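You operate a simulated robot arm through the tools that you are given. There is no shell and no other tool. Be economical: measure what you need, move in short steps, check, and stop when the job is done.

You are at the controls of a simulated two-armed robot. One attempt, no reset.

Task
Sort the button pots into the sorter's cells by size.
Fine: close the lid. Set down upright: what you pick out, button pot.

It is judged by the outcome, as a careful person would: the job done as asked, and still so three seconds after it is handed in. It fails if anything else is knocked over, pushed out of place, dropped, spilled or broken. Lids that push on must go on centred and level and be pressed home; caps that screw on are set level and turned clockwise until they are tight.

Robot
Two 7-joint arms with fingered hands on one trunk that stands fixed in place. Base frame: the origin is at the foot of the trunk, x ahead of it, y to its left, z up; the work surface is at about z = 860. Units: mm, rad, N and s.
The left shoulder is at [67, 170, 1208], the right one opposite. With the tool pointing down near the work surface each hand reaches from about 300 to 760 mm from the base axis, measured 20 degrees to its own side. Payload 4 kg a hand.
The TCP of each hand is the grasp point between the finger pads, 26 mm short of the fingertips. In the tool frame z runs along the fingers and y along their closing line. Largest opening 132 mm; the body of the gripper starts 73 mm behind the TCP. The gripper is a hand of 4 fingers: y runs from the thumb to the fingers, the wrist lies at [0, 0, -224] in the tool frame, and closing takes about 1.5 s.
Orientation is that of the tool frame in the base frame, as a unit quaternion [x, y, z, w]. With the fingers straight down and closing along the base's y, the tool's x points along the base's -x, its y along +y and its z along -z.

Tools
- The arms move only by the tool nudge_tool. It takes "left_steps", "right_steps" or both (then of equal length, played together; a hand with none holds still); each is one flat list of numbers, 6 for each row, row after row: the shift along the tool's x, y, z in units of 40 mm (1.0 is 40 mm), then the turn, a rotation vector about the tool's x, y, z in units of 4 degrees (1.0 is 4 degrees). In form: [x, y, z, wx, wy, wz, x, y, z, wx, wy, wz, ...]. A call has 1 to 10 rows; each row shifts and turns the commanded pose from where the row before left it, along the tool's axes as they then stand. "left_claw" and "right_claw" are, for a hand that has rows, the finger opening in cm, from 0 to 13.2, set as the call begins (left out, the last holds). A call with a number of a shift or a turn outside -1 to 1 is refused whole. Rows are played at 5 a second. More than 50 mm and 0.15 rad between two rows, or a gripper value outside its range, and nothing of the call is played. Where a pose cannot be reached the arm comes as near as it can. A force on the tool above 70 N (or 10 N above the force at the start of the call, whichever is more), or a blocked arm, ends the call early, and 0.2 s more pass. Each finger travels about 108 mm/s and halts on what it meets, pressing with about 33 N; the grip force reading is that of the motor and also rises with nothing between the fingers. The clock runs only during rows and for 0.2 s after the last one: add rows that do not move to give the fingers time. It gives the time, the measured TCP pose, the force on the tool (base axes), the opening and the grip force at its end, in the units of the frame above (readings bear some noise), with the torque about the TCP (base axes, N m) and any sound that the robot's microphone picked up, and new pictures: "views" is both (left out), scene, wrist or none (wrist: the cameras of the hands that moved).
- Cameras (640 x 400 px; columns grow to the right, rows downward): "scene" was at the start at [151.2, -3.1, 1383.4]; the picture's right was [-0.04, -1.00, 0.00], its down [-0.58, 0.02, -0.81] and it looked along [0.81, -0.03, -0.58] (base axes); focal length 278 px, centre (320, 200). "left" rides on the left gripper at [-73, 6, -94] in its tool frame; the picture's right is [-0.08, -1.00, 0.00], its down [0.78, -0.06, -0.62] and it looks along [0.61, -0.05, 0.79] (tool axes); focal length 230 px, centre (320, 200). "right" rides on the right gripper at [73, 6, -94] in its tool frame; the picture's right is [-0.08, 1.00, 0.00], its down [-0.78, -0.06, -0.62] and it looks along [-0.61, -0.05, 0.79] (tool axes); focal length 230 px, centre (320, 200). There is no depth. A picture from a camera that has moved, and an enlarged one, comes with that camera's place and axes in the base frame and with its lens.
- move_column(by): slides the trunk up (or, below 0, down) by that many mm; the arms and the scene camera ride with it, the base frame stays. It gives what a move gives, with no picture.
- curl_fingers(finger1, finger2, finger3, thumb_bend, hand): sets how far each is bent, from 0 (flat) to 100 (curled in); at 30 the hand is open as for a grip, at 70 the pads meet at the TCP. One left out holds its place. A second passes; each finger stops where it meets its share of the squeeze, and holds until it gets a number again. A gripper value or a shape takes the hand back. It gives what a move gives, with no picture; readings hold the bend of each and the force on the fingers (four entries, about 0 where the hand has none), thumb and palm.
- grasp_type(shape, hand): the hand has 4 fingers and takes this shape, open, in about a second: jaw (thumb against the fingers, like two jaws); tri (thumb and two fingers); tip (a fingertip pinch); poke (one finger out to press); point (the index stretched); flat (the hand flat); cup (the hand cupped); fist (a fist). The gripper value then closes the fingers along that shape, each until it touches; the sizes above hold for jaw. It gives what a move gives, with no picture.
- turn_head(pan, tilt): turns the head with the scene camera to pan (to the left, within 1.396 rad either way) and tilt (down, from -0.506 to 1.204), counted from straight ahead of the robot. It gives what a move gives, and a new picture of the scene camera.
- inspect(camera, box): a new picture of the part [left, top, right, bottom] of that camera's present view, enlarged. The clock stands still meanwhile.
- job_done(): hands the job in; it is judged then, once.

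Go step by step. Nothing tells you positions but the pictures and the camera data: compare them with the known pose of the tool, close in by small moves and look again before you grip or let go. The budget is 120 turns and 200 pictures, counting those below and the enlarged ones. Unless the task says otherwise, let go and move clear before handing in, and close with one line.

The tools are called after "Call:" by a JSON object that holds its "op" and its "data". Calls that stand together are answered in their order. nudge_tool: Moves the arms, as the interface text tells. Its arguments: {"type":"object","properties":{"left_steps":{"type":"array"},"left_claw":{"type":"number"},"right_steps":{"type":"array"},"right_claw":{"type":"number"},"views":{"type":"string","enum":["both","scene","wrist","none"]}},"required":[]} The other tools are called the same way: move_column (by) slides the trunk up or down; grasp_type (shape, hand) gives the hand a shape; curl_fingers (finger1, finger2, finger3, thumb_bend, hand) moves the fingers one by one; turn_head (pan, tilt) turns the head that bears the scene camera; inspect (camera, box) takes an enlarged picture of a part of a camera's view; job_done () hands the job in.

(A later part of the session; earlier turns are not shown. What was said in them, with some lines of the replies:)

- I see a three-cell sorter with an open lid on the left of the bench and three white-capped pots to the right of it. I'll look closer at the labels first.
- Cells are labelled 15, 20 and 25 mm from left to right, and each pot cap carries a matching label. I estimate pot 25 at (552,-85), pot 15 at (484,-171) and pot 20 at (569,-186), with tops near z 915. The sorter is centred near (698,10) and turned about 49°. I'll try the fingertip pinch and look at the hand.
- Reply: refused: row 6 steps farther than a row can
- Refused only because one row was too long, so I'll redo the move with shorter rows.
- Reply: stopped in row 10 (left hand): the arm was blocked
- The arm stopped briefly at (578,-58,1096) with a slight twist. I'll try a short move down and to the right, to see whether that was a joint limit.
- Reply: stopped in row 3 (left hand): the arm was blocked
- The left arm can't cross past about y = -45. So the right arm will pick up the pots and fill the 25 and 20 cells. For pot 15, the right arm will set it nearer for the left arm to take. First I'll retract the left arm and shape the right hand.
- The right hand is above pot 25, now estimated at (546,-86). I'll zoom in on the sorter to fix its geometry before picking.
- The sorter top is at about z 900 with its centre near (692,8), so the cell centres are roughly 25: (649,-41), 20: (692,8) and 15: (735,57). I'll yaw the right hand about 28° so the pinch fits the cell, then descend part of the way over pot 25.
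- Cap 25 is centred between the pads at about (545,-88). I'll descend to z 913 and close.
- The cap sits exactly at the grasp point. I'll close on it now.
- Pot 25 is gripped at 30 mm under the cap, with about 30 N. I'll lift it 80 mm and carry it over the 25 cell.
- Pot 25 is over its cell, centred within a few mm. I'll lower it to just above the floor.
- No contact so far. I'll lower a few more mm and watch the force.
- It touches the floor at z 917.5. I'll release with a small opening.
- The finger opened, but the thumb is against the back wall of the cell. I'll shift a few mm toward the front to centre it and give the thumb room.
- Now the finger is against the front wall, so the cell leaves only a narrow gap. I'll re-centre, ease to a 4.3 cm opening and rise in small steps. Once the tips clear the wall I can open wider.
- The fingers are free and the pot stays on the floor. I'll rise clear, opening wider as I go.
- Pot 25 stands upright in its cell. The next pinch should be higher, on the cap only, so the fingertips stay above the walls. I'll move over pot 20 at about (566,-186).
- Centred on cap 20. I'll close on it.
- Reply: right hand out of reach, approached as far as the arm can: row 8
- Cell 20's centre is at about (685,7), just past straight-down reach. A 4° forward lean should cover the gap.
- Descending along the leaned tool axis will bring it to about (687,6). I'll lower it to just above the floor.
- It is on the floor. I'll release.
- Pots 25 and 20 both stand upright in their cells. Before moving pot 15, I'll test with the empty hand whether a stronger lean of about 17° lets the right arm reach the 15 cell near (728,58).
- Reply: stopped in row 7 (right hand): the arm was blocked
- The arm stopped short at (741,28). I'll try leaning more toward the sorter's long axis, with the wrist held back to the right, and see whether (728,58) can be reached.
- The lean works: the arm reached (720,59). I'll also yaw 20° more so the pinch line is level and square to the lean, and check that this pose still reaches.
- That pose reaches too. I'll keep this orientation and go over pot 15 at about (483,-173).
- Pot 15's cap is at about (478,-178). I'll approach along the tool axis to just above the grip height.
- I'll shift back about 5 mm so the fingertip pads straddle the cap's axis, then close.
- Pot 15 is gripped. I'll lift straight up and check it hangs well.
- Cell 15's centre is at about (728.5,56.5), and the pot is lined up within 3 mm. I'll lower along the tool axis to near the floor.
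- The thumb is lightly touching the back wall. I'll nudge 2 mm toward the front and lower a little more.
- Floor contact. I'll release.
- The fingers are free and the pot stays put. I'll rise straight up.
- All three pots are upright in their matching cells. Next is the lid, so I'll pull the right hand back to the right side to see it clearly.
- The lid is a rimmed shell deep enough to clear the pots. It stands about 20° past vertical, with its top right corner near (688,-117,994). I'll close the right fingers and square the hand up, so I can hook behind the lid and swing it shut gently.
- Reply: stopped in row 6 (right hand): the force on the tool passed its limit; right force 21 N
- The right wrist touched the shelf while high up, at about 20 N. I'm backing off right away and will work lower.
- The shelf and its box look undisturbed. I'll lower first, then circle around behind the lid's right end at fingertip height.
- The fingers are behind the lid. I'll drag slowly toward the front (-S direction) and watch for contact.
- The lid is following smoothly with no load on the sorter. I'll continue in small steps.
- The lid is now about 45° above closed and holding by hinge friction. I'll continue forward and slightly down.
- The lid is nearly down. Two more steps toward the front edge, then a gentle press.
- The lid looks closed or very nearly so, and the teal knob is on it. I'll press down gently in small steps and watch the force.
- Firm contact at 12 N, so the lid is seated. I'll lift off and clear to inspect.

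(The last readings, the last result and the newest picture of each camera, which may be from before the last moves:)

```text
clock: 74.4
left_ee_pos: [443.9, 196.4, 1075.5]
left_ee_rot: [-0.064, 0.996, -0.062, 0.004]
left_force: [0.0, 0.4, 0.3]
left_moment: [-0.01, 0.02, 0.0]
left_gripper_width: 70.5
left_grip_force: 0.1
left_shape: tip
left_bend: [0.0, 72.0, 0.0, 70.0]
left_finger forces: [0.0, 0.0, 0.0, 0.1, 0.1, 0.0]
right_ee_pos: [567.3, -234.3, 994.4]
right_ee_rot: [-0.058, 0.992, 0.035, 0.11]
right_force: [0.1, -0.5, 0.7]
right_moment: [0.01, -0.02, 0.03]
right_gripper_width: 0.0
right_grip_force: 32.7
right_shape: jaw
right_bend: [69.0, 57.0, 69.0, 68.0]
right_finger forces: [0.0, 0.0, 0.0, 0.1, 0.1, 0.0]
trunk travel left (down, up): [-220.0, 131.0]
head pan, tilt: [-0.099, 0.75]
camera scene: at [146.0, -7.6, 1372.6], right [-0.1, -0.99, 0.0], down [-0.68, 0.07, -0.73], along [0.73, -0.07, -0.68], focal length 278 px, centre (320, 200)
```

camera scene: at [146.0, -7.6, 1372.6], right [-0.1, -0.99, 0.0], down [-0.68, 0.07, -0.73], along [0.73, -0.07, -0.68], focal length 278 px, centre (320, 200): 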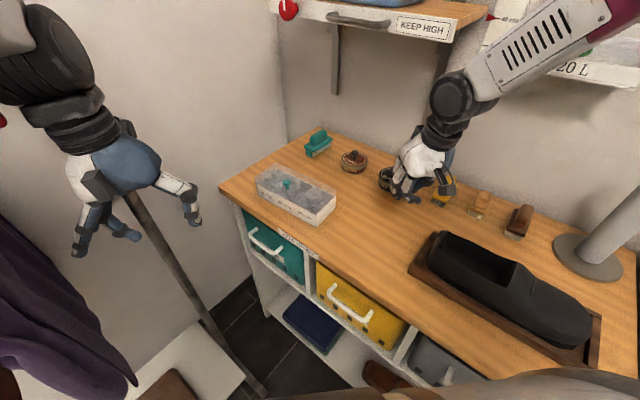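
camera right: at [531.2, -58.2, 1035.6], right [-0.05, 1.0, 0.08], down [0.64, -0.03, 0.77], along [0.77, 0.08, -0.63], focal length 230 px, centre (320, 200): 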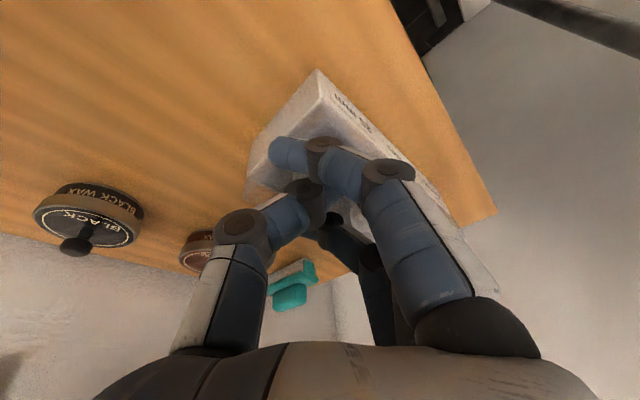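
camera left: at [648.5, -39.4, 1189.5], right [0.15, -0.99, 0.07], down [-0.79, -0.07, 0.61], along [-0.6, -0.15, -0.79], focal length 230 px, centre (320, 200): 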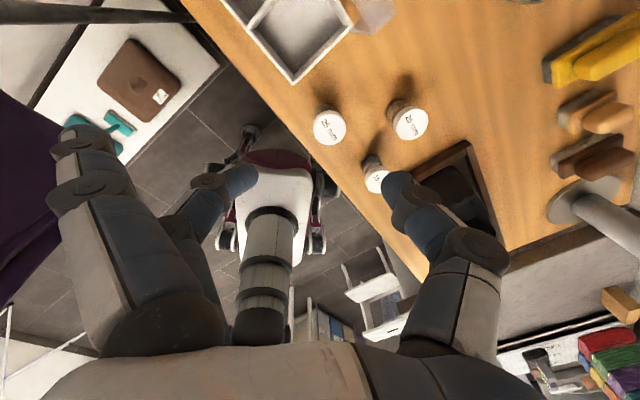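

The lid is down over all three pots. I'll check closely that it is fully seated and level.

Call:
{"op": "inspect", "data": {"camera": "scene", "box": [245, 150, 350, 235]}}

```text
4.71 times, centred on (298, 192) of scene
camera zoom: at [146.0, -7.6, 1372.6], right [-0.1, -0.99, 0.0], down [-0.68, 0.07, -0.73], along [0.73, -0.07, -0.68], focal length 1310 px, centre (426, 235)
```

zoom: 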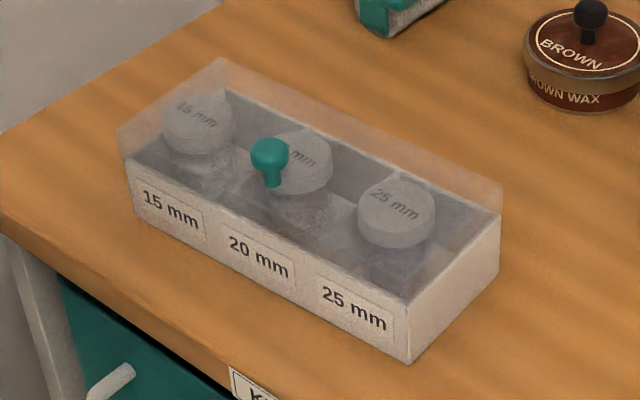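

The lid is closed and level, and each pot stands upright in its matching cell. Both hands are clear, so I'm handing in.

Call:
{"op": "job_done", "data": {}}

```text
The job is handed in.
```

The 15, 20 and 25 mm pots stand upright in their matching cells, the sorter lid is closed, and both hands are clear. Two things to know: the right wrist bumped the shelf once at about 20 N, which moved nothing I could see, and the sorter may have shifted a few mm when I released the first pot.
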